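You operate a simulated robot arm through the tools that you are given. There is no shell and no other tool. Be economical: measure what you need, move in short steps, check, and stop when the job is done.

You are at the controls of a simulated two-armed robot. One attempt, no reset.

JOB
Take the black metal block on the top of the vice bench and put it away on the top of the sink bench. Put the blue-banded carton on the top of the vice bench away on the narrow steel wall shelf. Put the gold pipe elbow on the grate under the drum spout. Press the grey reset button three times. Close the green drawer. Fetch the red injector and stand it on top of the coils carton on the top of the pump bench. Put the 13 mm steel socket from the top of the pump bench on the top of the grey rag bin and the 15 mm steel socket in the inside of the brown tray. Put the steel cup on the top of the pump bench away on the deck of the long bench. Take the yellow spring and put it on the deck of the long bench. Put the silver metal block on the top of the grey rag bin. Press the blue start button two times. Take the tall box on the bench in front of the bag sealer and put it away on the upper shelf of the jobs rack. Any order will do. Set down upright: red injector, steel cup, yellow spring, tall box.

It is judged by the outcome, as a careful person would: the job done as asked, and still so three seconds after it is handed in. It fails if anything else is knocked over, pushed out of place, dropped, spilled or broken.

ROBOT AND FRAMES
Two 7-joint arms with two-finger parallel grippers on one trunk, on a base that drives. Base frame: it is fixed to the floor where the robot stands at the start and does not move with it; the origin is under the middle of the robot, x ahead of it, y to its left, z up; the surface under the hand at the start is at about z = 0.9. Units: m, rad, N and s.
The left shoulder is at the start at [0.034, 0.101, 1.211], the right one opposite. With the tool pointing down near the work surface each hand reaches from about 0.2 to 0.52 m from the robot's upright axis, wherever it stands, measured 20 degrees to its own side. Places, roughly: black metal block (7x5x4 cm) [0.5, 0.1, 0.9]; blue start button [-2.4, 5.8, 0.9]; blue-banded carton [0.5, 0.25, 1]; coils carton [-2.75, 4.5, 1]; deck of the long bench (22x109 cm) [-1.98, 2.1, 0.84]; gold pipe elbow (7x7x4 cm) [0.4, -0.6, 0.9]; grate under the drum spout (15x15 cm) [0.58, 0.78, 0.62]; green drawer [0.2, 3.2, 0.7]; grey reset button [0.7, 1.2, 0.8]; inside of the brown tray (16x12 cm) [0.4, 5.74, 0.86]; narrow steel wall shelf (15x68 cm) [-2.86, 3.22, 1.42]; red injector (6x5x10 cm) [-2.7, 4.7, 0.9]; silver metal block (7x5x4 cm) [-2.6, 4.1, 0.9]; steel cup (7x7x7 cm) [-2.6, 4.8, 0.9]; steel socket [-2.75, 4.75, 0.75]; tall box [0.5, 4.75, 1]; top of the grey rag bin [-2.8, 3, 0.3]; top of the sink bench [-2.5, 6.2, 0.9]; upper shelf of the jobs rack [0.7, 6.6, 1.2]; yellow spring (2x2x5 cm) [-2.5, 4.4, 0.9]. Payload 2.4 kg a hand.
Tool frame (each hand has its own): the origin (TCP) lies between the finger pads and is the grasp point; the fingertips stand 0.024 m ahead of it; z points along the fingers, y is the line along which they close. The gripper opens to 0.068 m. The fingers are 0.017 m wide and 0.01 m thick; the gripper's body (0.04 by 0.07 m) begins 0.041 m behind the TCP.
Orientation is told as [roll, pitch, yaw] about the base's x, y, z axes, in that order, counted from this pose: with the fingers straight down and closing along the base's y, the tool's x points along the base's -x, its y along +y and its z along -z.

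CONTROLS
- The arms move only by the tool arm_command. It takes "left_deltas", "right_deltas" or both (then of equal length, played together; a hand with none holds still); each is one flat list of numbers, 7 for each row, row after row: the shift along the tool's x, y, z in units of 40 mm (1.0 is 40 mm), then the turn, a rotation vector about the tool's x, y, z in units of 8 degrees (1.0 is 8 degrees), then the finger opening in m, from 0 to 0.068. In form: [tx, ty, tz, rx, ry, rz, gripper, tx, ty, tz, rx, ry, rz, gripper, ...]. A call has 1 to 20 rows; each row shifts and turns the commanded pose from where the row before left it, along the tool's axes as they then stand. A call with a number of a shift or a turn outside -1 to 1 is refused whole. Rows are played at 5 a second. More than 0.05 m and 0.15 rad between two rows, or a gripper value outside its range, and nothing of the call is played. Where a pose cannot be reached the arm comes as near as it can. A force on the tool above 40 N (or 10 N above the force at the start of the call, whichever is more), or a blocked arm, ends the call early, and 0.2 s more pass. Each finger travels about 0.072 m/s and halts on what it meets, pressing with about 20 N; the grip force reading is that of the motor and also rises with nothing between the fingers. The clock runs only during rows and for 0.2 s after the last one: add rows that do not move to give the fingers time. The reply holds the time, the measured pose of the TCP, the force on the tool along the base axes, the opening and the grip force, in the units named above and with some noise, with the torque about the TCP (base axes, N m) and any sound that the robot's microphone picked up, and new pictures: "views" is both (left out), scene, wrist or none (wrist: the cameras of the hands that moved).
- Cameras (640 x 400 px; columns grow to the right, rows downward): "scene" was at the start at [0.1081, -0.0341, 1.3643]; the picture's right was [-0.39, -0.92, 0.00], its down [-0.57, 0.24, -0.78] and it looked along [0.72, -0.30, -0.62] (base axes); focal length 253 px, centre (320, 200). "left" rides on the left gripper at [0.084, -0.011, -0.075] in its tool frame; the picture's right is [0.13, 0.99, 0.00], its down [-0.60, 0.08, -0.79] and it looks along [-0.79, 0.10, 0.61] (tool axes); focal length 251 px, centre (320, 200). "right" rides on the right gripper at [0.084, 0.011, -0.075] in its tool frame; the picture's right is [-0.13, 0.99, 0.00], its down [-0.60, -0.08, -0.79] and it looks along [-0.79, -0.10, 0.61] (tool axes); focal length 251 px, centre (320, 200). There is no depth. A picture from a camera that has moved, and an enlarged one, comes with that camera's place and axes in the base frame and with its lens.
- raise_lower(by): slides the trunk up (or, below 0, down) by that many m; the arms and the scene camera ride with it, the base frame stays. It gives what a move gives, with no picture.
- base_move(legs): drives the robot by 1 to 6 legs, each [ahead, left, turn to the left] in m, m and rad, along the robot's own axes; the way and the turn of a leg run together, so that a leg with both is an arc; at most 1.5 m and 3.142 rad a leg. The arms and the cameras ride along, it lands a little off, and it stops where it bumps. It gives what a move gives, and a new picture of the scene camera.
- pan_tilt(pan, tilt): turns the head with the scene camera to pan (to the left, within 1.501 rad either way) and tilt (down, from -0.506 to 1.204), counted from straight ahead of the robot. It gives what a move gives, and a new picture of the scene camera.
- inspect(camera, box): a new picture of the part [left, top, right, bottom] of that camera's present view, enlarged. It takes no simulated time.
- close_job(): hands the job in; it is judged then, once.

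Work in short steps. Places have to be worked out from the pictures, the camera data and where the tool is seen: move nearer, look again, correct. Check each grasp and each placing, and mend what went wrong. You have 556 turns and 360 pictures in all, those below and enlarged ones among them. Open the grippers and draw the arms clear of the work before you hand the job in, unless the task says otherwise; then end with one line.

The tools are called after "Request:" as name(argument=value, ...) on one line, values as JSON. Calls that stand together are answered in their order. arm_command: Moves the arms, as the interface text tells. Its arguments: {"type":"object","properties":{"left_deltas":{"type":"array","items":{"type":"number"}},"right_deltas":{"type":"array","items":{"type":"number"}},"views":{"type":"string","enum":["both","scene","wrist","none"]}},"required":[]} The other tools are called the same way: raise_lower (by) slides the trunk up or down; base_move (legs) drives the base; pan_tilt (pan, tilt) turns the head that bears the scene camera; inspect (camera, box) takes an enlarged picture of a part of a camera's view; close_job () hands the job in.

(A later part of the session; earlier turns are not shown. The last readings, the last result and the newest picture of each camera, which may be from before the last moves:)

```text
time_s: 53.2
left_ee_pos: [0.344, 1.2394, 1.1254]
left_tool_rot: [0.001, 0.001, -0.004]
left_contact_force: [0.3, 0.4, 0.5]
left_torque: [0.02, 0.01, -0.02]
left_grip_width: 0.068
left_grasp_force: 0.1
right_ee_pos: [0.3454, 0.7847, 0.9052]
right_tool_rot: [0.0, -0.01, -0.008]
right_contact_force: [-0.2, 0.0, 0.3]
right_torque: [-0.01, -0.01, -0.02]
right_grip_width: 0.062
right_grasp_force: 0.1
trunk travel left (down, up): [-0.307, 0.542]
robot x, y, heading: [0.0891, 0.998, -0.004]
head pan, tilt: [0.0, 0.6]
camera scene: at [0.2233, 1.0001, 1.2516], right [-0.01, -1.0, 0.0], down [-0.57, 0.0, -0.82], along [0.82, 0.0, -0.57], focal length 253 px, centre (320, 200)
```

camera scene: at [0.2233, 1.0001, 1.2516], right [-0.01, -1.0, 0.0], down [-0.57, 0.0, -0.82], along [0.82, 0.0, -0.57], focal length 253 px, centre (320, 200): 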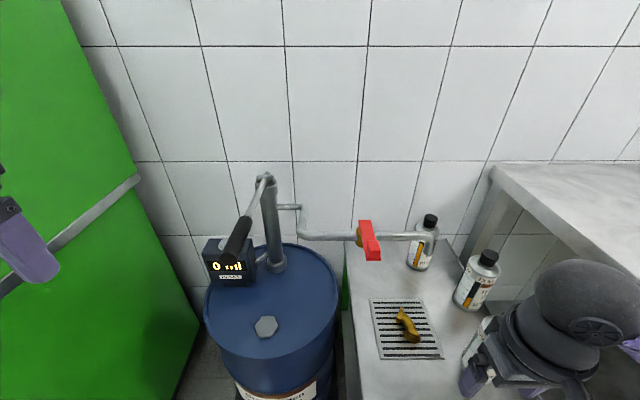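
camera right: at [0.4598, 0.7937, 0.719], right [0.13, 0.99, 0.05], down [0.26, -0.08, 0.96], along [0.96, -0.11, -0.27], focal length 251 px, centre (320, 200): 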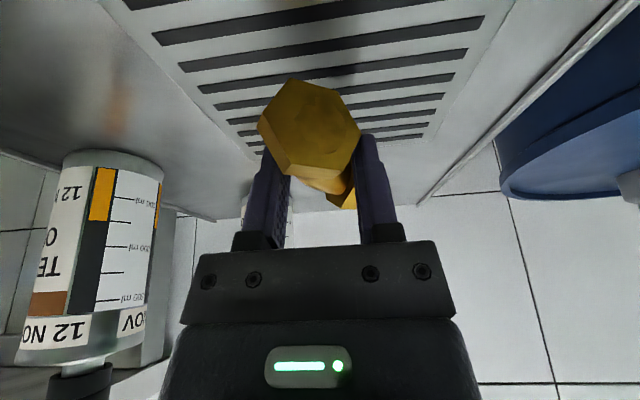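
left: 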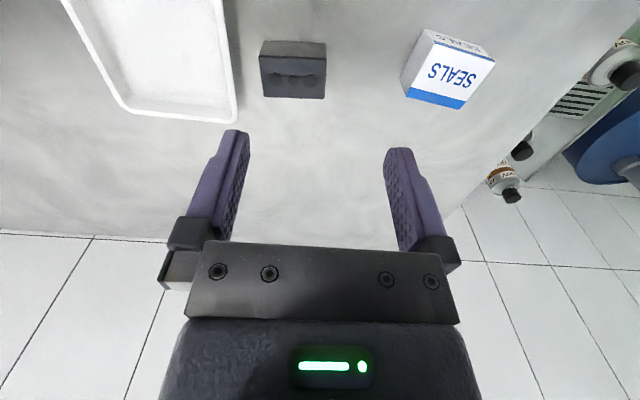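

Elbow lies on the grate, spout clear. Now the reset button: view through the left wrist camera.

Request:
inspect(camera="left", box=[0, 0, 640, 400])

Request:
inspect(camera="scene", box=[190, 165, 310, 295])

```text
1.00 times, centred on (320, 200) of left (not enlarged: the box is as wide or as high as the picture)
camera zoom: at [0.2599, 1.2276, 1.2012], right [-0.13, 0.99, 0.0], down [0.6, 0.08, 0.79], along [0.79, 0.1, -0.61], focal length 251 px, centre (320, 200)
```

zoom: 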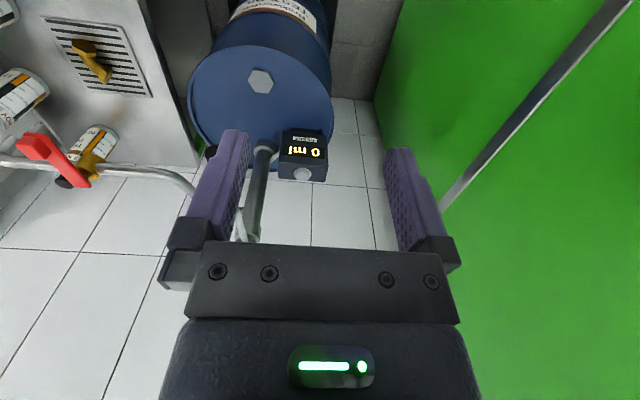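

```text
3.08 times, centred on (250, 230) of scene
camera zoom: at [0.2233, 1.0001, 1.2516], right [-0.01, -1.0, 0.0], down [-0.57, 0.0, -0.82], along [0.82, 0.0, -0.57], focal length 778 px, centre (535, 108)
```

zoom: 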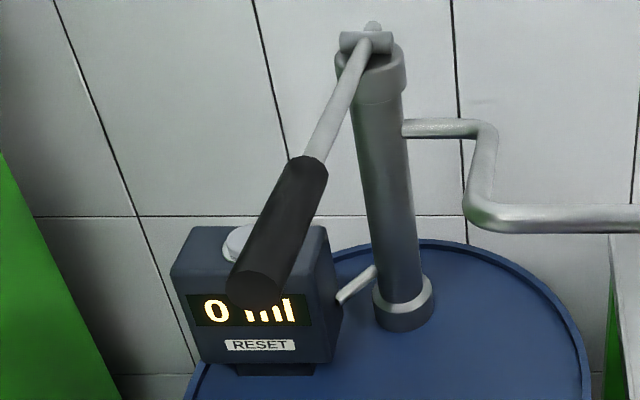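

Triangulated: button top at about (0.683,1.242,0.80); pump handle tip at about (0.47,1.13,0.98), so ~0.11 clear. I edge forward and prepare the left hand: closed, tilted 40° forward.

Request:
base_move(legs=[[0.045, 0.025, 0.004]])

Request:
arm_command(left_deltas=[0, 0, 0, 0, -1, 0, 0, 0, 0, 0, 0, -1, 0, 0, 0, 0, 0, 0, -1, 0, 0, 0, 0, 0, 0, -1, 0, 0, 0, 0, 0, 0, -1, 0, 0, 0, 0, 0, 0, 0, 0, 0], views="wrist")

```text
time_s: 54.1
left_ee_pos: [0.3882, 1.2652, 1.1239]
left_tool_rot: [0.0, 0.002, 0.001]
left_contact_force: [-0.8, -0.3, -0.1]
left_torque: [0.04, -0.01, 0.0]
left_grip_width: 0.0677
left_grasp_force: 0.1
right_ee_pos: [0.3926, 0.8121, 0.9034]
right_tool_rot: [0.001, -0.011, -0.005]
right_contact_force: [0.1, -0.6, 0.4]
right_torque: [0.0, 0.0, 0.01]
right_grip_width: 0.062
right_grasp_force: 0.0
trunk travel left (down, up): [-0.307, 0.542]
robot x, y, heading: [0.1307, 1.0258, -0.001]
head pan, tilt: [0.0, 0.6]
camera scene: at [0.2677, 1.026, 1.2515], right [0.0, -1.0, 0.0], down [-0.57, 0.0, -0.82], along [0.82, 0.0, -0.57], focal length 253 px, centre (320, 200)
```

scene: 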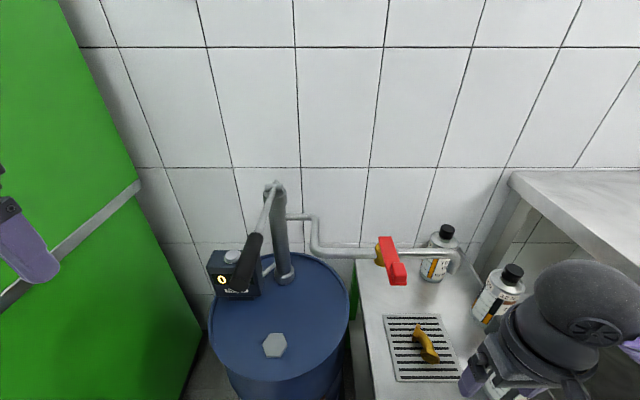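

```text
time_s: 55.5
left_ee_pos: [0.3878, 1.2649, 1.1257]
left_tool_rot: [-0.001, -0.698, 0.001]
left_contact_force: [-0.1, 0.7, -0.2]
left_torque: [0.02, -0.02, -0.02]
left_grip_width: 0.0002
left_grasp_force: 19.5
right_ee_pos: [0.3906, 0.8117, 0.905]
right_tool_rot: [-0.001, -0.011, -0.005]
right_contact_force: [0.3, -0.2, 0.4]
right_torque: [-0.01, 0.0, 0.0]
right_grip_width: 0.0621
right_grasp_force: 0.0
trunk travel left (down, up): [-0.307, 0.542]
robot x, y, heading: [0.1318, 1.0259, 0.004]
head pan, tilt: [0.0, 0.6]
camera left: at [0.2739, 1.2535, 1.1294], right [-0.1, 0.99, -0.08], down [-0.05, 0.08, 1.0], along [0.99, 0.1, 0.04], focal length 251 px, centre (320, 200)
```

left: 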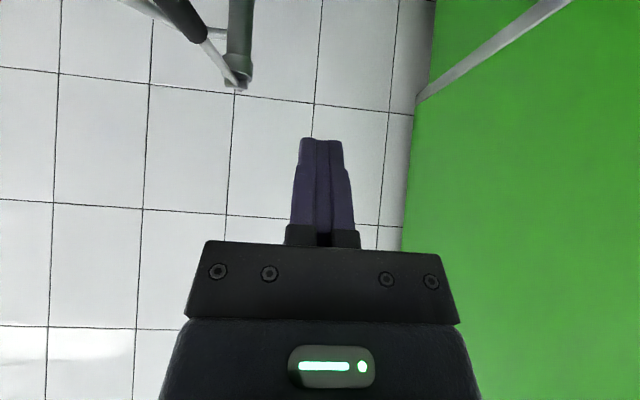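

Approach along the finger axis to just above the button.

Request:
arm_command(left_deltas=[-0.111, -0.2, 0.913, 0, 0, 0, 0, -0.111, -0.2, 0.913, 0, 0, 0, 0, -0.111, -0.225, 0.913, 0, 0, 0, 0, -0.111, 0, 0.913, 0, 0, 0, 0, -0.111, 0, 0.913, 0, 0, 0, 0, -0.111, 0, 0.913, 0, 0, 0, 0, -0.111, 0, 0.913, 0, 0, 0, 0, -0.111, 0, 0.913, 0, 0, 0, 0, -0.111, 0, 0.913, 0, 0, 0, 0, 0, 0, 0, 0, 0, 0, 0], views="both")

```text
time_s: 57.7
left_ee_pos: [0.6277, 1.2397, 0.8969]
left_tool_rot: [0.002, -0.696, 0.001]
left_contact_force: [0.0, -0.9, 0.2]
left_torque: [0.03, -0.01, 0.0]
left_grip_width: 0.0001
left_grasp_force: 19.4
right_ee_pos: [0.3914, 0.8119, 0.9048]
right_tool_rot: [0.0, -0.011, -0.007]
right_contact_force: [0.1, -0.9, -0.5]
right_torque: [-0.02, 0.0, 0.0]
right_grip_width: 0.0622
right_grasp_force: 0.0
trunk travel left (down, up): [-0.307, 0.542]
robot x, y, heading: [0.1327, 1.0284, -0.001]
head pan, tilt: [0.0, 0.6]
camera scene: at [0.2675, 1.0257, 1.2516], right [0.0, -1.0, 0.0], down [-0.57, 0.0, -0.82], along [0.82, 0.0, -0.57], focal length 253 px, centre (320, 200)
camera left: at [0.5153, 1.2276, 0.9024], right [-0.1, 0.99, -0.08], down [-0.05, 0.08, 1.0], along [0.99, 0.1, 0.04], focal length 251 px, centre (320, 200)
```

scene: 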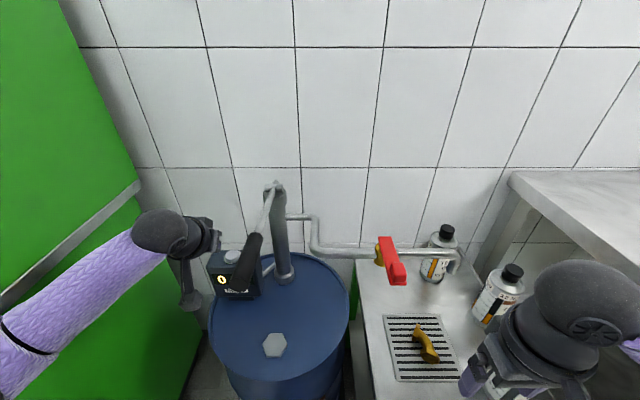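
left: 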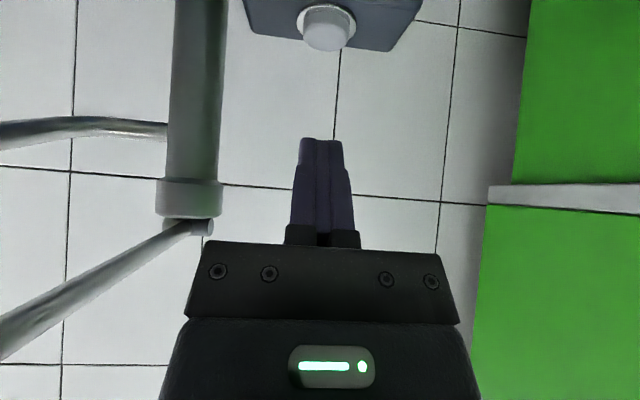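

Button at about (0.675,1.239). Move over it and press down in 3 mm steps.

Request:
arm_command(left_deltas=[0.2, 0, 0.85, 0, 0, 0, 0, 0.2, 0, 0.85, 0, 0, 0, 0, 0.048, 0, 0.0575, 0, 0, 0, 0, 0.048, 0, 0.0575, 0, 0, 0, 0, 0.048, 0, 0.0575, 0, 0, 0, 0, 0.048, 0, 0.0575, 0, 0, 0, 0, 0.048, 0, 0.0575, 0, 0, 0, 0], views="wrist")

```text
time_s: 59.3
left_ee_pos: [0.661, 1.2413, 0.8215]
left_tool_rot: [0.0, -0.699, 0.001]
left_contact_force: [-0.3, 0.2, -0.1]
left_torque: [0.01, 0.01, 0.01]
left_grip_width: 0.0
left_grasp_force: 20.0
right_ee_pos: [0.3929, 0.8121, 0.9044]
right_tool_rot: [-0.001, -0.01, -0.005]
right_contact_force: [0.1, -0.2, -0.7]
right_torque: [-0.03, 0.0, -0.02]
right_grip_width: 0.062
right_grasp_force: 0.0
trunk travel left (down, up): [-0.307, 0.542]
robot x, y, heading: [0.132, 1.026, 0.0]
head pan, tilt: [0.0, 0.6]
camera left: at [0.5469, 1.2294, 0.8263], right [-0.1, 0.99, -0.08], down [-0.05, 0.08, 1.0], along [0.99, 0.1, 0.04], focal length 251 px, centre (320, 200)
```

left: 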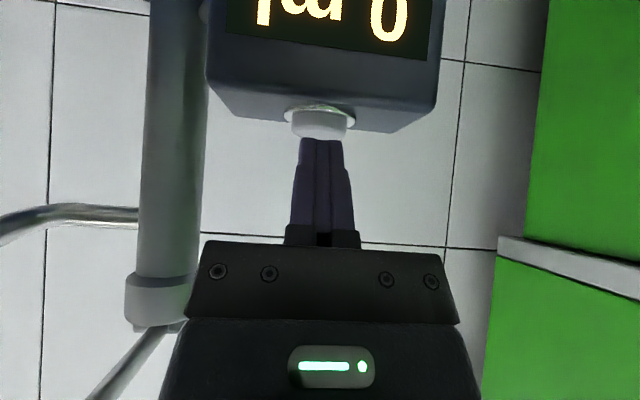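

Tips are just at the button's top. Keep pressing in 2 mm steps.

Request:
arm_command(left_deltas=[0.032, 0, 0.038, 0, 0, 0, 0, 0.032, 0, 0.038, 0, 0, 0, 0, 0.032, 0, 0.038, 0, 0, 0, 0, 0.032, 0, 0.038, 0, 0, 0, 0, 0.032, 0, 0.038, 0, 0, 0, 0, 0.032, 0, 0.038, 0, 0, 0, 0, 0.032, 0, 0.038, 0, 0, 0, 0], views="wrist")

```text
time_s: 60.9
left_ee_pos: [0.6618, 1.2406, 0.8084]
left_tool_rot: [0.001, -0.697, 0.0]
left_contact_force: [0.1, 0.0, -0.6]
left_torque: [0.01, -0.03, 0.0]
left_grip_width: 0.0
left_grasp_force: 19.7
right_ee_pos: [0.3916, 0.8113, 0.9041]
right_tool_rot: [0.001, -0.01, -0.006]
right_contact_force: [-0.1, -0.3, -0.3]
right_torque: [0.0, -0.02, -0.01]
right_grip_width: 0.062
right_grasp_force: 0.0
trunk travel left (down, up): [-0.307, 0.542]
robot x, y, heading: [0.1344, 1.0271, -0.003]
head pan, tilt: [0.0, 0.6]
camera left: at [0.5474, 1.2297, 0.8126], right [-0.1, 0.99, -0.08], down [-0.05, 0.08, 1.0], along [0.99, 0.1, 0.04], focal length 251 px, centre (320, 200)
```

left: 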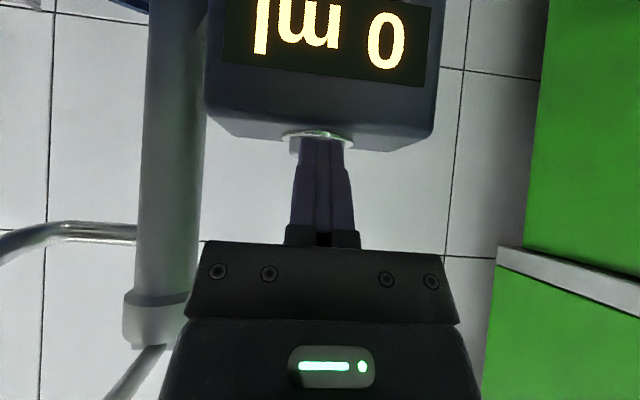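

No force yet; zoom to see whether the button is pressed or the tips are in front of it.

Request:
inspect(camera="left", box=[260, 90, 380, 165])

Request:
inspect(camera="scene", box=[180, 210, 300, 310])

```text
5.33 times, centred on (320, 128) of left
camera zoom: at [0.5474, 1.2297, 0.8126], right [-0.1, 0.99, -0.08], down [-0.05, 0.08, 1.0], along [0.99, 0.1, 0.04], focal length 1341 px, centre (320, 587)
```

zoom: 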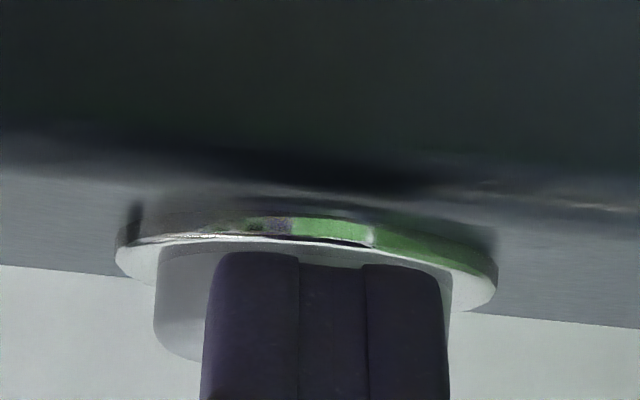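

```text
4.00 times, centred on (240, 260) of scene
camera zoom: at [0.2674, 1.0257, 1.2516], right [0.0, -1.0, 0.0], down [-0.57, 0.0, -0.82], along [0.82, 0.0, -0.57], focal length 1011 px, centre (640, -40)
```

zoom: 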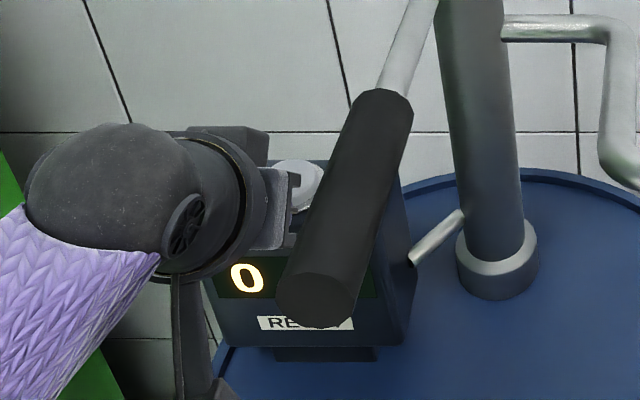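

Tips are in front of the knob, unpressed. Rise, go 18 mm forward, and press.

Request:
arm_command(left_deltas=[-0.4, 0, -0.48, 0, 0, 0, 0, -0.345, 0, 0.29, 0, 0, 0, 0, 0.08, 0, 0.096, 0, 0, 0, 0, 0.048, 0, 0.0575, 0, 0, 0, 0, 0.032, 0, 0.038, 0, 0, 0, 0, 0.032, 0, 0.038, 0, 0, 0, 0, 0.032, 0, 0.038, 0, 0, 0, 0, 0.032, 0, 0.038, 0, 0, 0, 0, 0.032, 0, 0.038, 0, 0, 0, 0, 0.032, 0, 0.038, 0, 0, 0, 0], views="wrist")

```text
time_s: 63.1
left_ee_pos: [0.6782, 1.2394, 0.8128]
left_tool_rot: [0.0, -0.696, 0.002]
left_contact_force: [0.2, -0.1, 1.3]
left_torque: [-0.01, -0.01, -0.01]
left_grip_width: 0.0
left_grasp_force: 19.9
right_ee_pos: [0.3916, 0.8112, 0.9043]
right_tool_rot: [-0.001, -0.01, -0.005]
right_contact_force: [0.5, 0.5, 0.4]
right_torque: [-0.04, 0.01, 0.0]
right_grip_width: 0.062
right_grasp_force: 0.1
trunk travel left (down, up): [-0.307, 0.542]
robot x, y, heading: [0.1347, 1.0238, -0.001]
head pan, tilt: [0.0, 0.6]
camera left: at [0.5646, 1.2283, 0.8173], right [-0.1, 0.99, -0.08], down [-0.05, 0.08, 1.0], along [0.99, 0.1, 0.04], focal length 251 px, centre (320, 200)
```

left: 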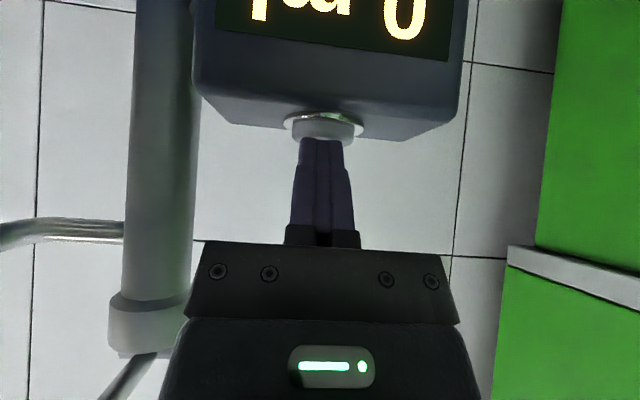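

Contact starting (1.3 N). Press on.

Request:
arm_command(left_deltas=[0.032, 0, 0.038, 0, 0, 0, 0, 0.032, 0, 0.038, 0, 0, 0, 0, 0.032, 0, 0.038, 0, 0, 0, 0, 0.032, 0, 0.038, 0, 0, 0, 0], views="wrist")

```text
time_s: 64.1
left_ee_pos: [0.6768, 1.2401, 0.8068]
left_tool_rot: [0.0, -0.7, -0.001]
left_contact_force: [-2.6, -1.8, 8.7]
left_torque: [-0.01, -0.03, 0.0]
left_grip_width: 0.0001
left_grasp_force: 20.7
right_ee_pos: [0.3906, 0.8129, 0.9048]
right_tool_rot: [0.0, -0.013, -0.005]
right_contact_force: [0.4, -0.7, -0.7]
right_torque: [-0.02, -0.02, 0.01]
right_grip_width: 0.0619
right_grasp_force: 0.0
trunk travel left (down, up): [-0.307, 0.542]
robot x, y, heading: [0.1324, 1.027, -0.0]
head pan, tilt: [0.0, 0.6]
heard: click
camera left: at [0.5638, 1.2283, 0.8104], right [-0.1, 0.99, -0.08], down [-0.05, 0.08, 1.0], along [0.99, 0.1, 0.04], focal length 251 px, centre (320, 200)
```

left: 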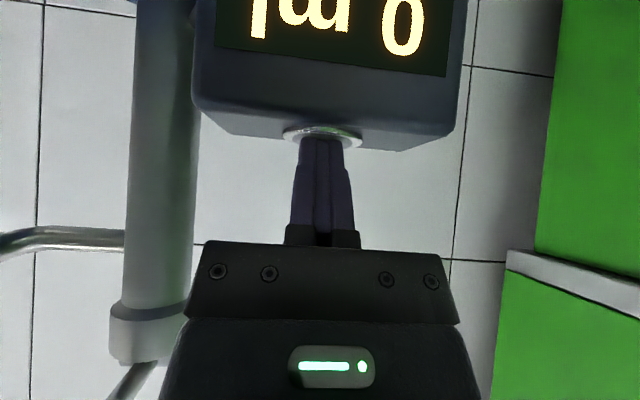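

First click. Release 12 mm and press again.

Request:
arm_command(left_deltas=[-0.193, 0, -0.23, 0, 0, 0, 0, 0, 0, 0, 0, 0, 0, 0, 0, 0, 0, 0, 0, 0, 0, 0.064, 0, 0.077, 0, 0, 0, 0, 0.064, 0, 0.077, 0, 0, 0, 0, 0.065, 0, 0.077, 0, 0, 0, 0, 0, 0, 0, 0, 0, 0, 0], views="none")

```text
time_s: 65.7
left_ee_pos: [0.6771, 1.2401, 0.8055]
left_tool_rot: [0.001, -0.701, 0.002]
left_contact_force: [-3.2, 0.5, 12.3]
left_torque: [0.01, -0.07, -0.02]
left_grip_width: 0.0
left_grasp_force: 19.8
right_ee_pos: [0.3891, 0.8123, 0.9046]
right_tool_rot: [0.001, -0.012, -0.006]
right_contact_force: [0.4, 0.2, -0.6]
right_torque: [-0.01, 0.03, -0.01]
right_grip_width: 0.0619
right_grasp_force: 0.1
trunk travel left (down, up): [-0.307, 0.542]
robot x, y, heading: [0.1303, 1.0275, -0.005]
head pan, tilt: [0.0, 0.6]
heard: click
```

Second click. Once more, then withdraw.

Request:
arm_command(left_deltas=[-0.193, 0, -0.23, 0, 0, 0, 0, 0, 0, 0, 0, 0, 0, 0, 0, 0, 0, 0, 0, 0, 0, 0.064, 0, 0.077, 0, 0, 0, 0, 0.064, 0, 0.077, 0, 0, 0, 0, 0.065, 0, 0.077, 0, 0, 0, 0, 0, 0, 0, 0, 0, 0, 0], views="none")

```text
time_s: 67.3
left_ee_pos: [0.6762, 1.2409, 0.8054]
left_tool_rot: [0.001, -0.701, 0.002]
left_contact_force: [-2.6, 1.1, 12.1]
left_torque: [0.01, -0.13, 0.02]
left_grip_width: 0.0
left_grasp_force: 20.5
right_ee_pos: [0.3905, 0.8124, 0.9036]
right_tool_rot: [-0.001, -0.013, -0.007]
right_contact_force: [0.8, -0.3, 0.9]
right_torque: [0.03, 0.02, -0.01]
right_grip_width: 0.0621
right_grasp_force: 0.1
trunk travel left (down, up): [-0.307, 0.542]
robot x, y, heading: [0.1336, 1.028, -0.001]
head pan, tilt: [0.0, 0.6]
heard: click
```

Third click. Withdraw along the approach path, level the hand, raise the trunk and back off.

Request:
arm_command(left_deltas=[-0.643, 0, -0.766, 0, 0, 0, 0, -0.643, 0, -0.766, 0, 0, 0, 0, 0.1, 0.1, -1, 0, 0, 0, 0, 0.1, 0.1, -1, 0, 0, 0, 0, 0.1, 0.1, -1, 0, 0, 0, 0, 0.1, 0.1, -1, 0, 0, 0, 0, 0.1, 0.1, -1, 0, 0, 0, 0, 0, 0, -1, 0, 0, 0, 0, 0, 0, -1, 0, 0, 0, 0, 0, 0, 0, 0, 1, 0, 0, 0, 0, 0, 0, 1, 0, 0, 0, 0, 0, 0, 1, 0, 0, 0, 0, 0, 0, 1, 0, 0, 0, 0, 0, 0, 1, 0, 0], views="none")

Request:
raise_lower(by=0.118)

Request:
base_move(legs=[[-0.65, 0, 0], [0, 1.5, 0]])

```text
time_s: 70.3
left_ee_pos: [0.482, 1.2604, 1.0868]
left_tool_rot: [-0.002, 0.003, 0.002]
left_contact_force: [0.1, 0.1, -0.6]
left_torque: [-0.01, 0.03, -0.01]
left_grip_width: 0.0
left_grasp_force: 19.7
right_ee_pos: [0.392, 0.8116, 0.9045]
right_tool_rot: [-0.001, -0.012, -0.004]
right_contact_force: [0.6, 0.0, 0.8]
right_torque: [0.03, 0.01, -0.04]
right_grip_width: 0.0618
right_grasp_force: 0.0
trunk travel left (down, up): [-0.307, 0.542]
robot x, y, heading: [0.129, 1.0235, 0.0]
head pan, tilt: [0.0, 0.6]
```

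```text
time_s: 71.8
left_ee_pos: [0.4841, 1.2599, 1.2032]
left_tool_rot: [0.001, 0.001, 0.002]
left_contact_force: [-0.4, 0.7, -0.2]
left_torque: [0.0, 0.0, 0.0]
left_grip_width: 0.0
left_grasp_force: 20.3
right_ee_pos: [0.391, 0.8124, 1.0224]
right_tool_rot: [0.0, -0.011, -0.005]
right_contact_force: [0.5, -0.4, -0.2]
right_torque: [0.03, -0.01, 0.01]
right_grip_width: 0.062
right_grasp_force: 0.1
trunk travel left (down, up): [-0.425, 0.424]
robot x, y, heading: [0.1298, 1.0239, 0.001]
head pan, tilt: [0.0, 0.6]
```

```text
time_s: 82.5
left_ee_pos: [-0.1804, 2.7742, 1.2043]
left_tool_rot: [0.001, 0.001, 0.004]
left_contact_force: [-0.4, 0.4, 0.3]
left_torque: [0.04, -0.03, 0.02]
left_grip_width: 0.0
left_grasp_force: 19.9
right_ee_pos: [-0.2713, 2.3266, 1.0229]
right_tool_rot: [0.001, -0.01, -0.003]
right_contact_force: [-0.3, 0.3, -1.0]
right_torque: [0.0, -0.03, 0.0]
right_grip_width: 0.0619
right_grasp_force: 0.1
trunk travel left (down, up): [-0.425, 0.424]
robot x, y, heading: [-0.5308, 2.5382, 0.0]
head pan, tilt: [0.0, 0.6]
camera scene: at [-0.4149, 2.5396, 1.3706], right [0.0, -1.0, 0.0], down [-0.57, 0.0, -0.82], along [0.82, 0.0, -0.57], focal length 253 px, centre (320, 200)
```

scene: 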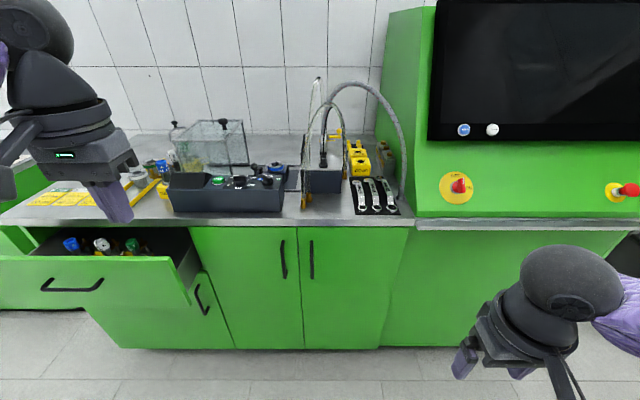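

The open green drawer is at left (front near x≈0.1). Slide further left to face it.

Request:
base_move(legs=[[0, 0.65, 0]])

```text
time_s: 86.1
left_ee_pos: [-0.1836, 3.4149, 1.2042]
left_tool_rot: [-0.002, 0.002, 0.003]
left_contact_force: [0.6, 0.3, 0.4]
left_torque: [0.01, -0.01, 0.01]
left_grip_width: 0.0
left_grasp_force: 19.5
right_ee_pos: [-0.274, 2.9672, 1.0232]
right_tool_rot: [0.001, -0.012, -0.002]
right_contact_force: [-1.1, -0.2, 0.1]
right_torque: [0.03, 0.01, -0.02]
right_grip_width: 0.0623
right_grasp_force: 0.0
trunk travel left (down, up): [-0.425, 0.424]
robot x, y, heading: [-0.5362, 3.1822, 0.004]
head pan, tilt: [0.0, 0.6]
camera scene: at [-0.4171, 3.1803, 1.3706], right [0.0, -1.0, 0.0], down [-0.57, 0.0, -0.82], along [0.82, 0.0, -0.57], focal length 253 px, centre (320, 200)
```

scene: 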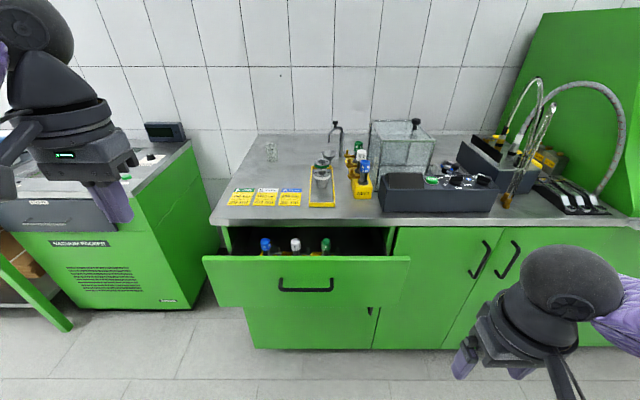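

Drawer panel at x≈0.085, y 2.90–3.54, z 0.58–0.82; travel about 0.1. I point the left hand forward (pitch −80°), lower the trunk and position in front of the panel.

Request:
arm_command(left_deltas=[0, -0.24, 0, 0, -1, 0, 0, 0, -0.24, 0, 0, -1, 0, 0, 0, -0.24, 0, 0, -1, 0, 0, 0, -0.24, 0, 0, -1, 0, 0, 0, -0.24, 0, 0, -1, 0, 0, 0, -0.24, 0, 0, -1, 0, 0, 0, -0.24, 0, 0, -1, 0, 0, 0, -0.24, 0, 0, -1, 0, 0, 0, -0.24, 0, 0, -1, 0, 0, 0, -0.24, 0, 0, -1, 0, 0, 0, 0, 0, 0, 0, 0, 0], views="none")

Request:
raise_lower(by=-0.38)

Request:
base_move(legs=[[0.1, -0.1, 0]])

```text
time_s: 88.5
left_ee_pos: [-0.1494, 3.3169, 1.2131]
left_tool_rot: [0.0, -1.396, 0.007]
left_contact_force: [-0.2, -0.8, -1.2]
left_torque: [-0.01, -0.01, -0.01]
left_grip_width: 0.0
left_grasp_force: 19.9
left hand out of reach, approached as far as the arm can: row 8, 9, 10
right_ee_pos: [-0.2744, 2.9663, 1.0231]
right_tool_rot: [0.0, -0.013, -0.003]
right_contact_force: [-0.3, 0.2, -0.7]
right_torque: [-0.02, 0.02, 0.01]
right_grip_width: 0.0622
right_grasp_force: 0.1
trunk travel left (down, up): [-0.425, 0.424]
robot x, y, heading: [-0.5378, 3.1847, 0.007]
head pan, tilt: [0.0, 0.6]
```

```text
time_s: 92.2
left_ee_pos: [-0.095, 3.3167, 0.7315]
left_tool_rot: [0.002, -1.117, 0.002]
left_contact_force: [0.6, 0.6, -0.3]
left_torque: [-0.01, 0.02, 0.02]
left_grip_width: 0.0
left_grasp_force: 19.5
right_ee_pos: [-0.2692, 2.9667, 0.6168]
right_tool_rot: [0.0, 0.121, -0.002]
right_contact_force: [0.0, 0.7, -0.3]
right_torque: [-0.02, 0.02, 0.03]
right_grip_width: 0.0621
right_grasp_force: 0.0
trunk travel left (down, up): [-0.045, 0.804]
robot x, y, heading: [-0.5345, 3.1786, 0.0]
head pan, tilt: [0.0, 0.6]
```

```text
time_s: 93.5
left_ee_pos: [0.0069, 3.219, 0.7322]
left_tool_rot: [0.003, -1.118, 0.003]
left_contact_force: [0.6, -0.4, 0.1]
left_torque: [0.0, 0.01, 0.01]
left_grip_width: 0.0
left_grasp_force: 20.2
right_ee_pos: [-0.1686, 2.8676, 0.6162]
right_tool_rot: [0.0, 0.123, -0.003]
right_contact_force: [0.5, 0.2, 0.7]
right_torque: [-0.01, 0.0, 0.05]
right_grip_width: 0.0619
right_grasp_force: 0.0
trunk travel left (down, up): [-0.045, 0.804]
robot x, y, heading: [-0.4371, 3.082, 0.006]
head pan, tilt: [0.0, 0.6]
camera scene: at [-0.2229, 3.0818, 0.9828], right [0.0, -1.0, 0.0], down [-0.57, 0.0, -0.82], along [0.82, 0.0, -0.57], focal length 253 px, centre (320, 200)
```

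scene: 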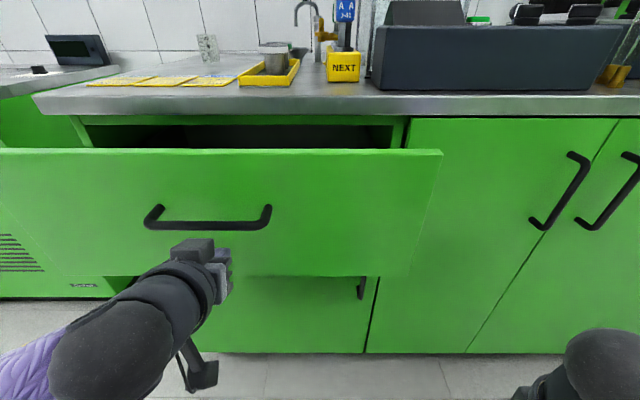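

Left tip is at (0.03,3.22,0.72), just below the handle. Drop 2 cm and push forward in 2 cm steps.

Request:
arm_command(left_deltas=[0.45, 0, 0.22, 0, 0, 0, 0, -0.22, 0, 0.45, 0, 0, 0, 0, -0.22, 0, 0.45, 0, 0, 0, 0, -0.22, 0, 0.45, 0, 0, 0, 0, -0.22, 0, 0.45, 0, 0, 0, 0, -0.22, 0, 0.45, 0, 0, 0, 0, -0.22, 0, 0.45, 0, 0, 0, 0, -0.22, 0, 0.45, 0, 0, 0, 0], views="scene")

```text
time_s: 95.3
left_ee_pos: [0.1455, 3.2179, 0.7124]
left_tool_rot: [0.003, -1.117, 0.001]
left_contact_force: [1.0, -0.1, -0.6]
left_torque: [-0.04, 0.02, 0.01]
left_grip_width: 0.0
left_grasp_force: 19.7
right_ee_pos: [-0.1677, 2.8681, 0.6166]
right_tool_rot: [-0.001, 0.124, -0.002]
right_contact_force: [-0.8, 0.2, 0.5]
right_torque: [-0.01, -0.02, 0.02]
right_grip_width: 0.0621
right_grasp_force: 0.1
trunk travel left (down, up): [-0.045, 0.804]
robot x, y, heading: [-0.4352, 3.0835, 0.005]
head pan, tilt: [0.0, 0.6]
camera scene: at [-0.2228, 3.0818, 0.9828], right [0.0, -1.0, 0.0], down [-0.57, 0.0, -0.82], along [0.82, 0.0, -0.57], focal length 253 px, centre (320, 200)
```

scene: 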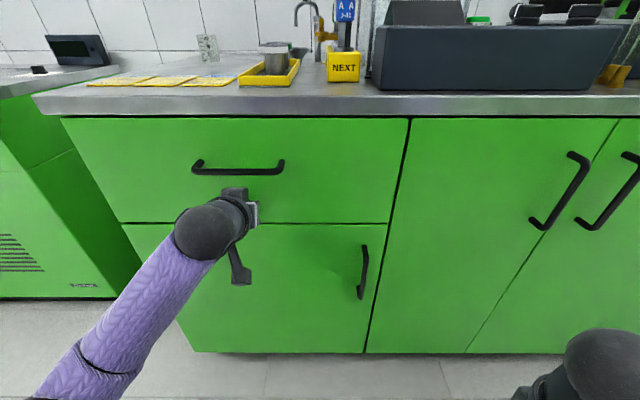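

Nearly flush. Push a touch more until firm resistance.

Request:
arm_command(left_deltas=[-0.11, 0, 0.225, 0, 0, 0, 0, -0.11, 0, 0.225, 0, 0, 0, 0, -0.11, 0, 0.225, 0, 0, 0, 0], views="none")

```text
time_s: 95.7
left_ee_pos: [0.1486, 3.2172, 0.7123]
left_tool_rot: [0.002, -1.112, 0.003]
left_contact_force: [-33.2, -1.0, 9.0]
left_torque: [0.02, -0.13, 0.0]
left_grip_width: 0.0003
left_grasp_force: 19.8
right_ee_pos: [-0.1702, 2.8691, 0.6175]
right_tool_rot: [0.0, 0.118, 0.001]
right_contact_force: [-0.3, 0.6, -0.5]
right_torque: [0.01, 0.01, -0.03]
right_grip_width: 0.0619
right_grasp_force: 0.1
trunk travel left (down, up): [-0.045, 0.804]
robot x, y, heading: [-0.4344, 3.0818, 0.007]
head pan, tilt: [0.0, 0.6]
stopped in row 1 (left hand): the force on the tool passed its limit at 64 N (the readings are from after the stop); the commanded pose is now the measured one
```

Drawer closed. Back off, raise the trunk again, and go on to the tall box near y≈4.75.

Request:
base_move(legs=[[-0.3, 0, 0]])

Request:
raise_lower(by=0.38)

Request:
base_move(legs=[[0, 1.5, 0]])

```text
time_s: 97.8
left_ee_pos: [-0.1464, 3.2149, 0.7101]
left_tool_rot: [0.002, -1.106, -0.001]
left_contact_force: [-0.2, 0.1, 0.1]
left_torque: [-0.04, 0.02, 0.02]
left_grip_width: 0.0
left_grasp_force: 20.0
right_ee_pos: [-0.4682, 2.8663, 0.6158]
right_tool_rot: [0.001, 0.122, -0.003]
right_contact_force: [-0.8, -0.7, 1.0]
right_torque: [0.0, 0.03, -0.01]
right_grip_width: 0.0621
right_grasp_force: 0.0
trunk travel left (down, up): [-0.045, 0.804]
robot x, y, heading: [-0.734, 3.0775, 0.003]
head pan, tilt: [0.0, 0.6]
camera scene: at [-0.523, 3.0803, 0.9828], right [0.0, -1.0, 0.0], down [-0.57, 0.0, -0.82], along [0.82, 0.0, -0.57], focal length 253 px, centre (320, 200)
```

scene: 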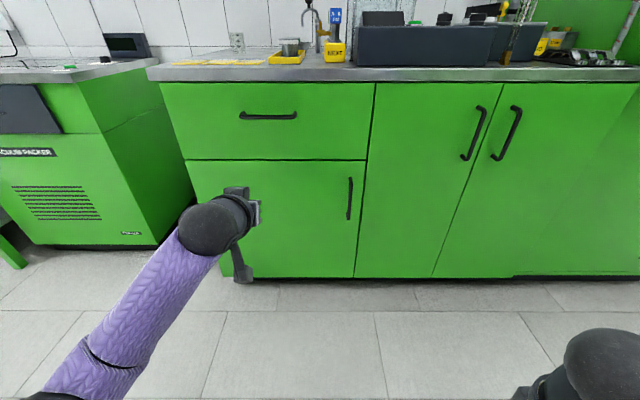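

```text
time_s: 101.4
left_ee_pos: [-0.1464, 3.2145, 1.0888]
left_tool_rot: [0.005, -1.107, -0.001]
left_contact_force: [0.5, -0.6, 0.5]
left_torque: [-0.03, 0.0, -0.01]
left_grip_width: 0.0
left_grasp_force: 20.0
right_ee_pos: [-0.4692, 2.8668, 0.9951]
right_tool_rot: [0.0, 0.124, -0.002]
right_contact_force: [-0.4, 0.2, 0.9]
right_torque: [-0.03, 0.01, -0.03]
right_grip_width: 0.0623
right_grasp_force: 0.1
trunk travel left (down, up): [-0.425, 0.424]
robot x, y, heading: [-0.7361, 3.0809, 0.006]
head pan, tilt: [0.0, 0.6]
```

```text
time_s: 109.1
left_ee_pos: [-0.1267, 4.7552, 1.0898]
left_tool_rot: [0.003, -1.106, -0.024]
left_contact_force: [-0.3, 0.8, -0.2]
left_torque: [0.02, 0.0, 0.0]
left_grip_width: 0.0
left_grasp_force: 20.6
right_ee_pos: [-0.459, 4.417, 0.9958]
right_tool_rot: [0.0, 0.122, -0.03]
right_contact_force: [0.3, 0.1, 0.9]
right_torque: [0.0, 0.0, -0.01]
right_grip_width: 0.0616
right_grasp_force: 0.1
trunk travel left (down, up): [-0.425, 0.424]
robot x, y, heading: [-0.7196, 4.6392, -0.028]
head pan, tilt: [0.0, 0.6]
camera scene: at [-0.6006, 4.6341, 1.3706], right [-0.02, -1.0, 0.0], down [-0.57, 0.01, -0.82], along [0.82, -0.02, -0.57], focal length 253 px, centre (320, 200)
```

scene: 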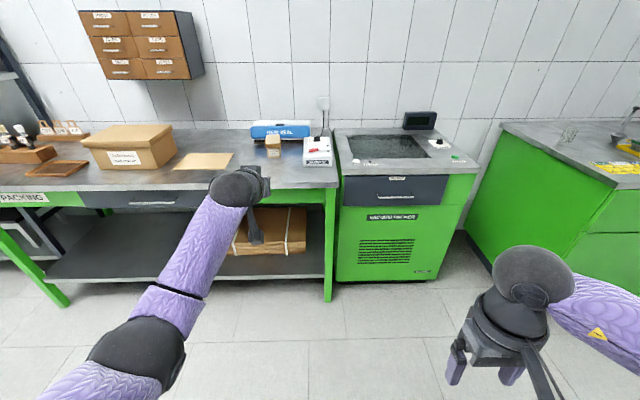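

I see the blue sealer with a small brown box and white box by it. Zoom.

Request:
inspect(camera="scene", box=[170, 100, 360, 220])

```text
3.33 times, centred on (265, 160) of scene
camera zoom: at [-0.6006, 4.6341, 1.3706], right [-0.02, -1.0, 0.0], down [-0.57, 0.01, -0.82], along [0.82, -0.02, -0.57], focal length 843 px, centre (503, 333)
```

zoom: 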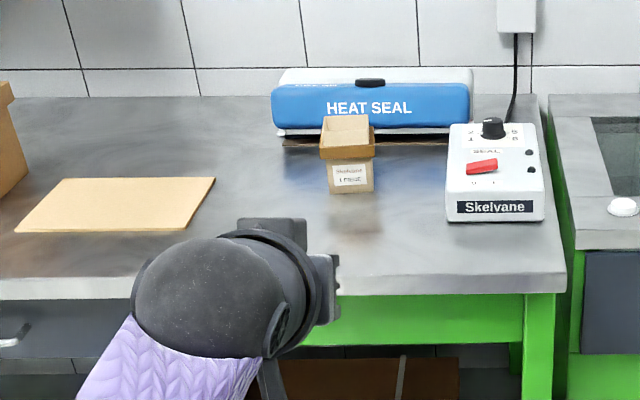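

The tall box is near (0.48,4.8). Level and open the left hand, then drive nearer.

Request:
arm_command(left_deltas=[0, 0, -0.9, 0, 1, 0, 0.068, 0, 0, -0.9, 0, 1, 0, 0.068, 0, 0, -0.9, 0, 1, 0, 0.068, 0, 0, -0.9, 0, 1, 0, 0.068, 0, 0, -0.9, 0, 1, 0, 0.068, 0, 0, 0, 0, 1, 0, 0.068, 0, 0, 0, 0, 1, 0, 0.068, 0, 0, 0, 0, 0.92, 0, 0.068], views="none")

Request:
base_move(legs=[[0.7, 0.05, 0.028]])

Request:
inspect(camera="left", box=[0, 0, 640, 400])

```text
time_s: 110.9
left_ee_pos: [-0.2572, 4.7585, 1.2091]
left_tool_rot: [0.001, 0.001, -0.023]
left_contact_force: [0.1, -0.6, -0.1]
left_torque: [0.01, -0.01, -0.02]
left_grip_width: 0.068
left_grasp_force: 0.0
right_ee_pos: [-0.4575, 4.4165, 0.9958]
right_tool_rot: [0.0, 0.121, -0.027]
right_contact_force: [0.3, 0.1, 0.4]
right_torque: [0.01, -0.06, 0.02]
right_grip_width: 0.0621
right_grasp_force: 0.0
trunk travel left (down, up): [-0.425, 0.424]
robot x, y, heading: [-0.7164, 4.6396, -0.023]
head pan, tilt: [0.0, 0.6]
```

```text
time_s: 114.8
left_ee_pos: [0.4461, 4.8082, 1.2077]
left_tool_rot: [0.003, 0.001, -0.006]
left_contact_force: [0.4, -0.5, 0.7]
left_torque: [-0.01, 0.01, -0.04]
left_grip_width: 0.0679
left_grasp_force: 0.2
right_ee_pos: [0.2518, 4.4626, 0.9963]
right_tool_rot: [0.001, 0.122, -0.01]
right_contact_force: [-1.0, -0.4, -0.4]
right_torque: [-0.04, 0.04, -0.01]
right_grip_width: 0.0622
right_grasp_force: 0.1
trunk travel left (down, up): [-0.425, 0.424]
robot x, y, heading: [-0.0116, 4.6782, -0.006]
head pan, tilt: [0.0, 0.6]
camera scene: at [0.1056, 4.6772, 1.3706], right [-0.01, -1.0, 0.0], down [-0.57, 0.0, -0.82], along [0.82, 0.0, -0.57], focal length 253 px, centre (320, 200)
```

scene: 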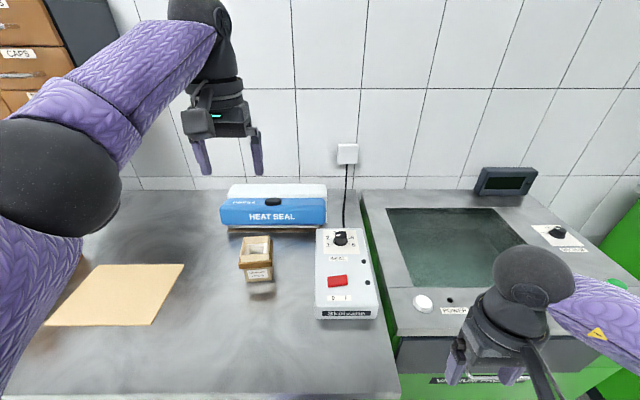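

```text
1.00 times, centred on (320, 200) of left (not enlarged: the box is as wide or as high as the picture)
camera zoom: at [0.3619, 4.7967, 1.2846], right [-0.12, 0.99, 0.0], down [0.6, 0.07, 0.79], along [0.79, 0.1, -0.61], focal length 251 px, centre (320, 200)
```

zoom: 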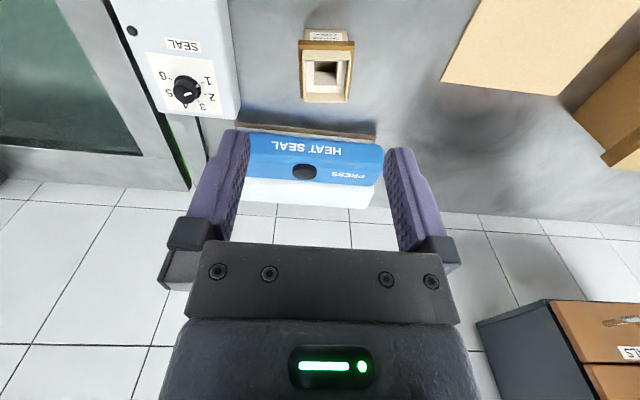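

Zoom both views to measure the box.

Request:
inspect(camera="scene", box=[215, 220, 295, 300])

Request:
inspect(camera="left", box=[280, 10, 380, 120])

```text
5.00 times, centred on (255, 260) of scene
camera zoom: at [0.1056, 4.6772, 1.3706], right [-0.01, -1.0, 0.0], down [-0.57, 0.0, -0.82], along [0.82, 0.0, -0.57], focal length 1264 px, centre (645, -100)
```

zoom: 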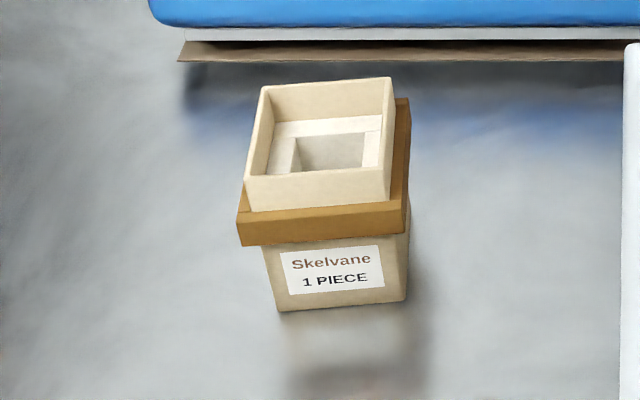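

```text
3.64 times, centred on (330, 65) of left
camera zoom: at [0.3619, 4.7967, 1.2846], right [-0.12, 0.99, 0.0], down [0.6, 0.07, 0.79], along [0.79, 0.1, -0.61], focal length 914 px, centre (284, 691)
```

zoom: 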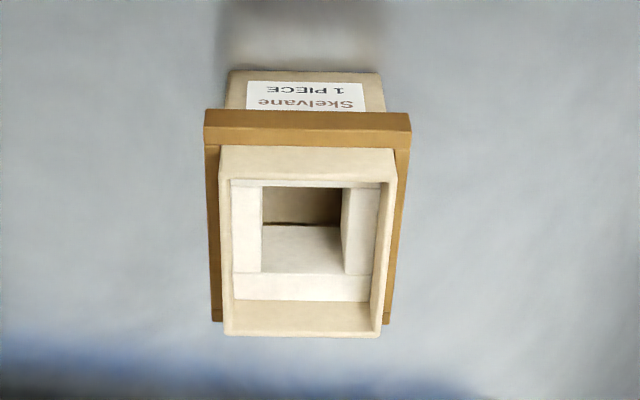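

Box top z≈0.933, bench ≈0.845, box ~6–6.5 cm square with a collar ~8 cm. Before grasping, I look at the jobs rack to choose the grip.

Request:
pan_tilt(pan=1.25, tilt=0.15)

```text
time_s: 116.2
left_ee_pos: [0.4471, 4.8077, 1.2086]
left_tool_rot: [0.002, 0.001, -0.004]
left_contact_force: [-0.3, 0.2, 0.4]
left_torque: [0.0, 0.02, 0.02]
left_grip_width: 0.0682
left_grasp_force: 0.1
right_ee_pos: [0.252, 4.4635, 0.9962]
right_tool_rot: [0.0, 0.121, -0.01]
right_contact_force: [0.1, 0.5, 0.0]
right_torque: [0.0, 0.0, 0.0]
right_grip_width: 0.0619
right_grasp_force: 0.1
trunk travel left (down, up): [-0.425, 0.424]
robot x, y, heading: [-0.0106, 4.6801, -0.009]
head pan, tilt: [1.25, 0.15]
camera scene: at [0.0467, 4.7654, 1.4121], right [0.95, -0.32, 0.0], down [-0.05, -0.14, -0.99], along [0.32, 0.94, -0.15], focal length 253 px, centre (320, 200)
```

scene: 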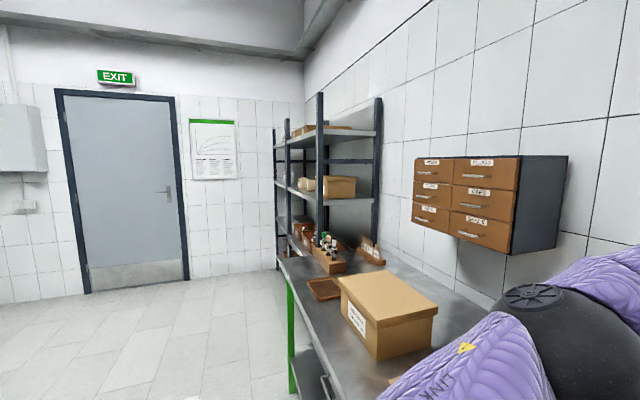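

Rack shelf at z≈1.2 has ~0.4 m headroom, so a vertical grip on the box's upper rim works. Move the left hand above the box to check alignment.

Request:
arm_command(left_deltas=[-0.405, 0.093, 0.87, 0, 0, -0.1, 0.068, -0.405, 0.093, 0.87, 0, 0, -0.1, 0.068, -0.405, 0.093, 0.87, 0, 0, -0.1, 0.068, -0.405, 0.093, 0.87, 0, 0, -0.1, 0.068, -0.405, 0.093, 0.87, 0, 0, -0.1, 0.068, -0.405, 0.093, 0.87, 0, 0, -0.1, 0.068, 0, 0, 0, 0, 0, 0, 0.068], views="wrist")

Request:
pan_tilt(pan=0.3, tilt=0.7)

```text
time_s: 117.8
left_ee_pos: [0.4833, 4.8553, 0.999]
left_tool_rot: [0.0, -0.003, 0.078]
left_contact_force: [-0.1, -0.4, -0.4]
left_torque: [0.02, -0.03, 0.01]
left_grip_width: 0.0682
left_grasp_force: 0.1
left hand out of reach, approached as far as the arm can: row 2, 3, 4, 5, 6
right_ee_pos: [0.2516, 4.4623, 0.9962]
right_tool_rot: [0.002, 0.122, -0.01]
right_contact_force: [-0.6, -0.6, -0.4]
right_torque: [-0.01, 0.01, -0.04]
right_grip_width: 0.0621
right_grasp_force: 0.1
trunk travel left (down, up): [-0.425, 0.424]
robot x, y, heading: [-0.0149, 4.6798, -0.002]
head pan, tilt: [1.25, 0.15]
camera left: at [0.3991, 4.8372, 1.0752], right [-0.21, 0.98, 0.0], down [0.6, 0.12, 0.79], along [0.78, 0.17, -0.61], focal length 251 px, centre (320, 200)
```

left: 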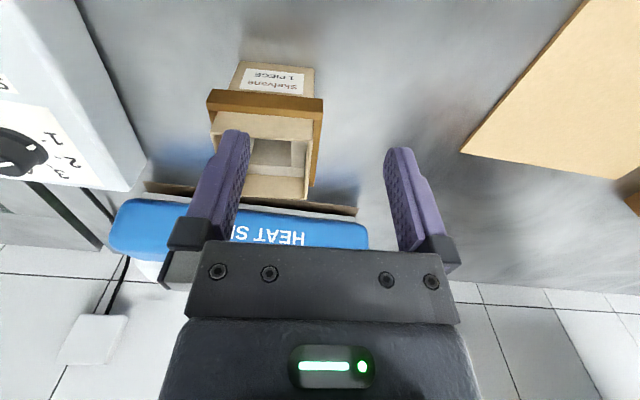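

```text
time_s: 119.0
left_ee_pos: [0.4827, 4.8558, 1.0006]
left_tool_rot: [0.004, -0.003, 0.079]
left_contact_force: [0.3, 0.7, -1.0]
left_torque: [0.04, 0.01, 0.01]
left_grip_width: 0.0679
left_grasp_force: 0.1
right_ee_pos: [0.2514, 4.4625, 0.9954]
right_tool_rot: [-0.002, 0.121, -0.012]
right_contact_force: [-0.2, -0.4, 0.7]
right_torque: [0.01, -0.01, 0.01]
right_grip_width: 0.062
right_grasp_force: 0.0
trunk travel left (down, up): [-0.425, 0.424]
robot x, y, heading: [-0.009, 4.6787, -0.006]
head pan, tilt: [0.3, 0.7]
camera scene: at [0.0982, 4.7024, 1.362], right [0.29, -0.96, 0.0], down [-0.62, -0.19, -0.77], along [0.73, 0.22, -0.64], focal length 253 px, centre (320, 200)
```

scene: 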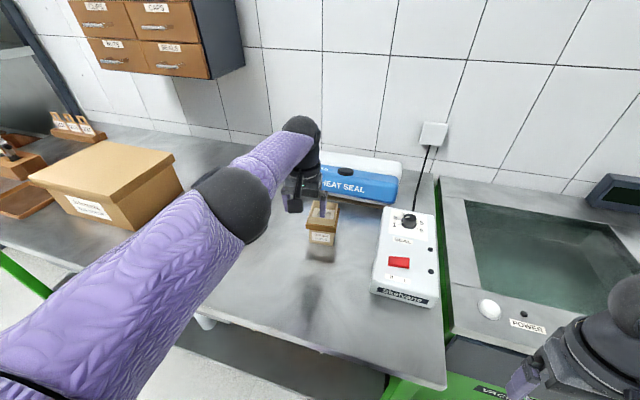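

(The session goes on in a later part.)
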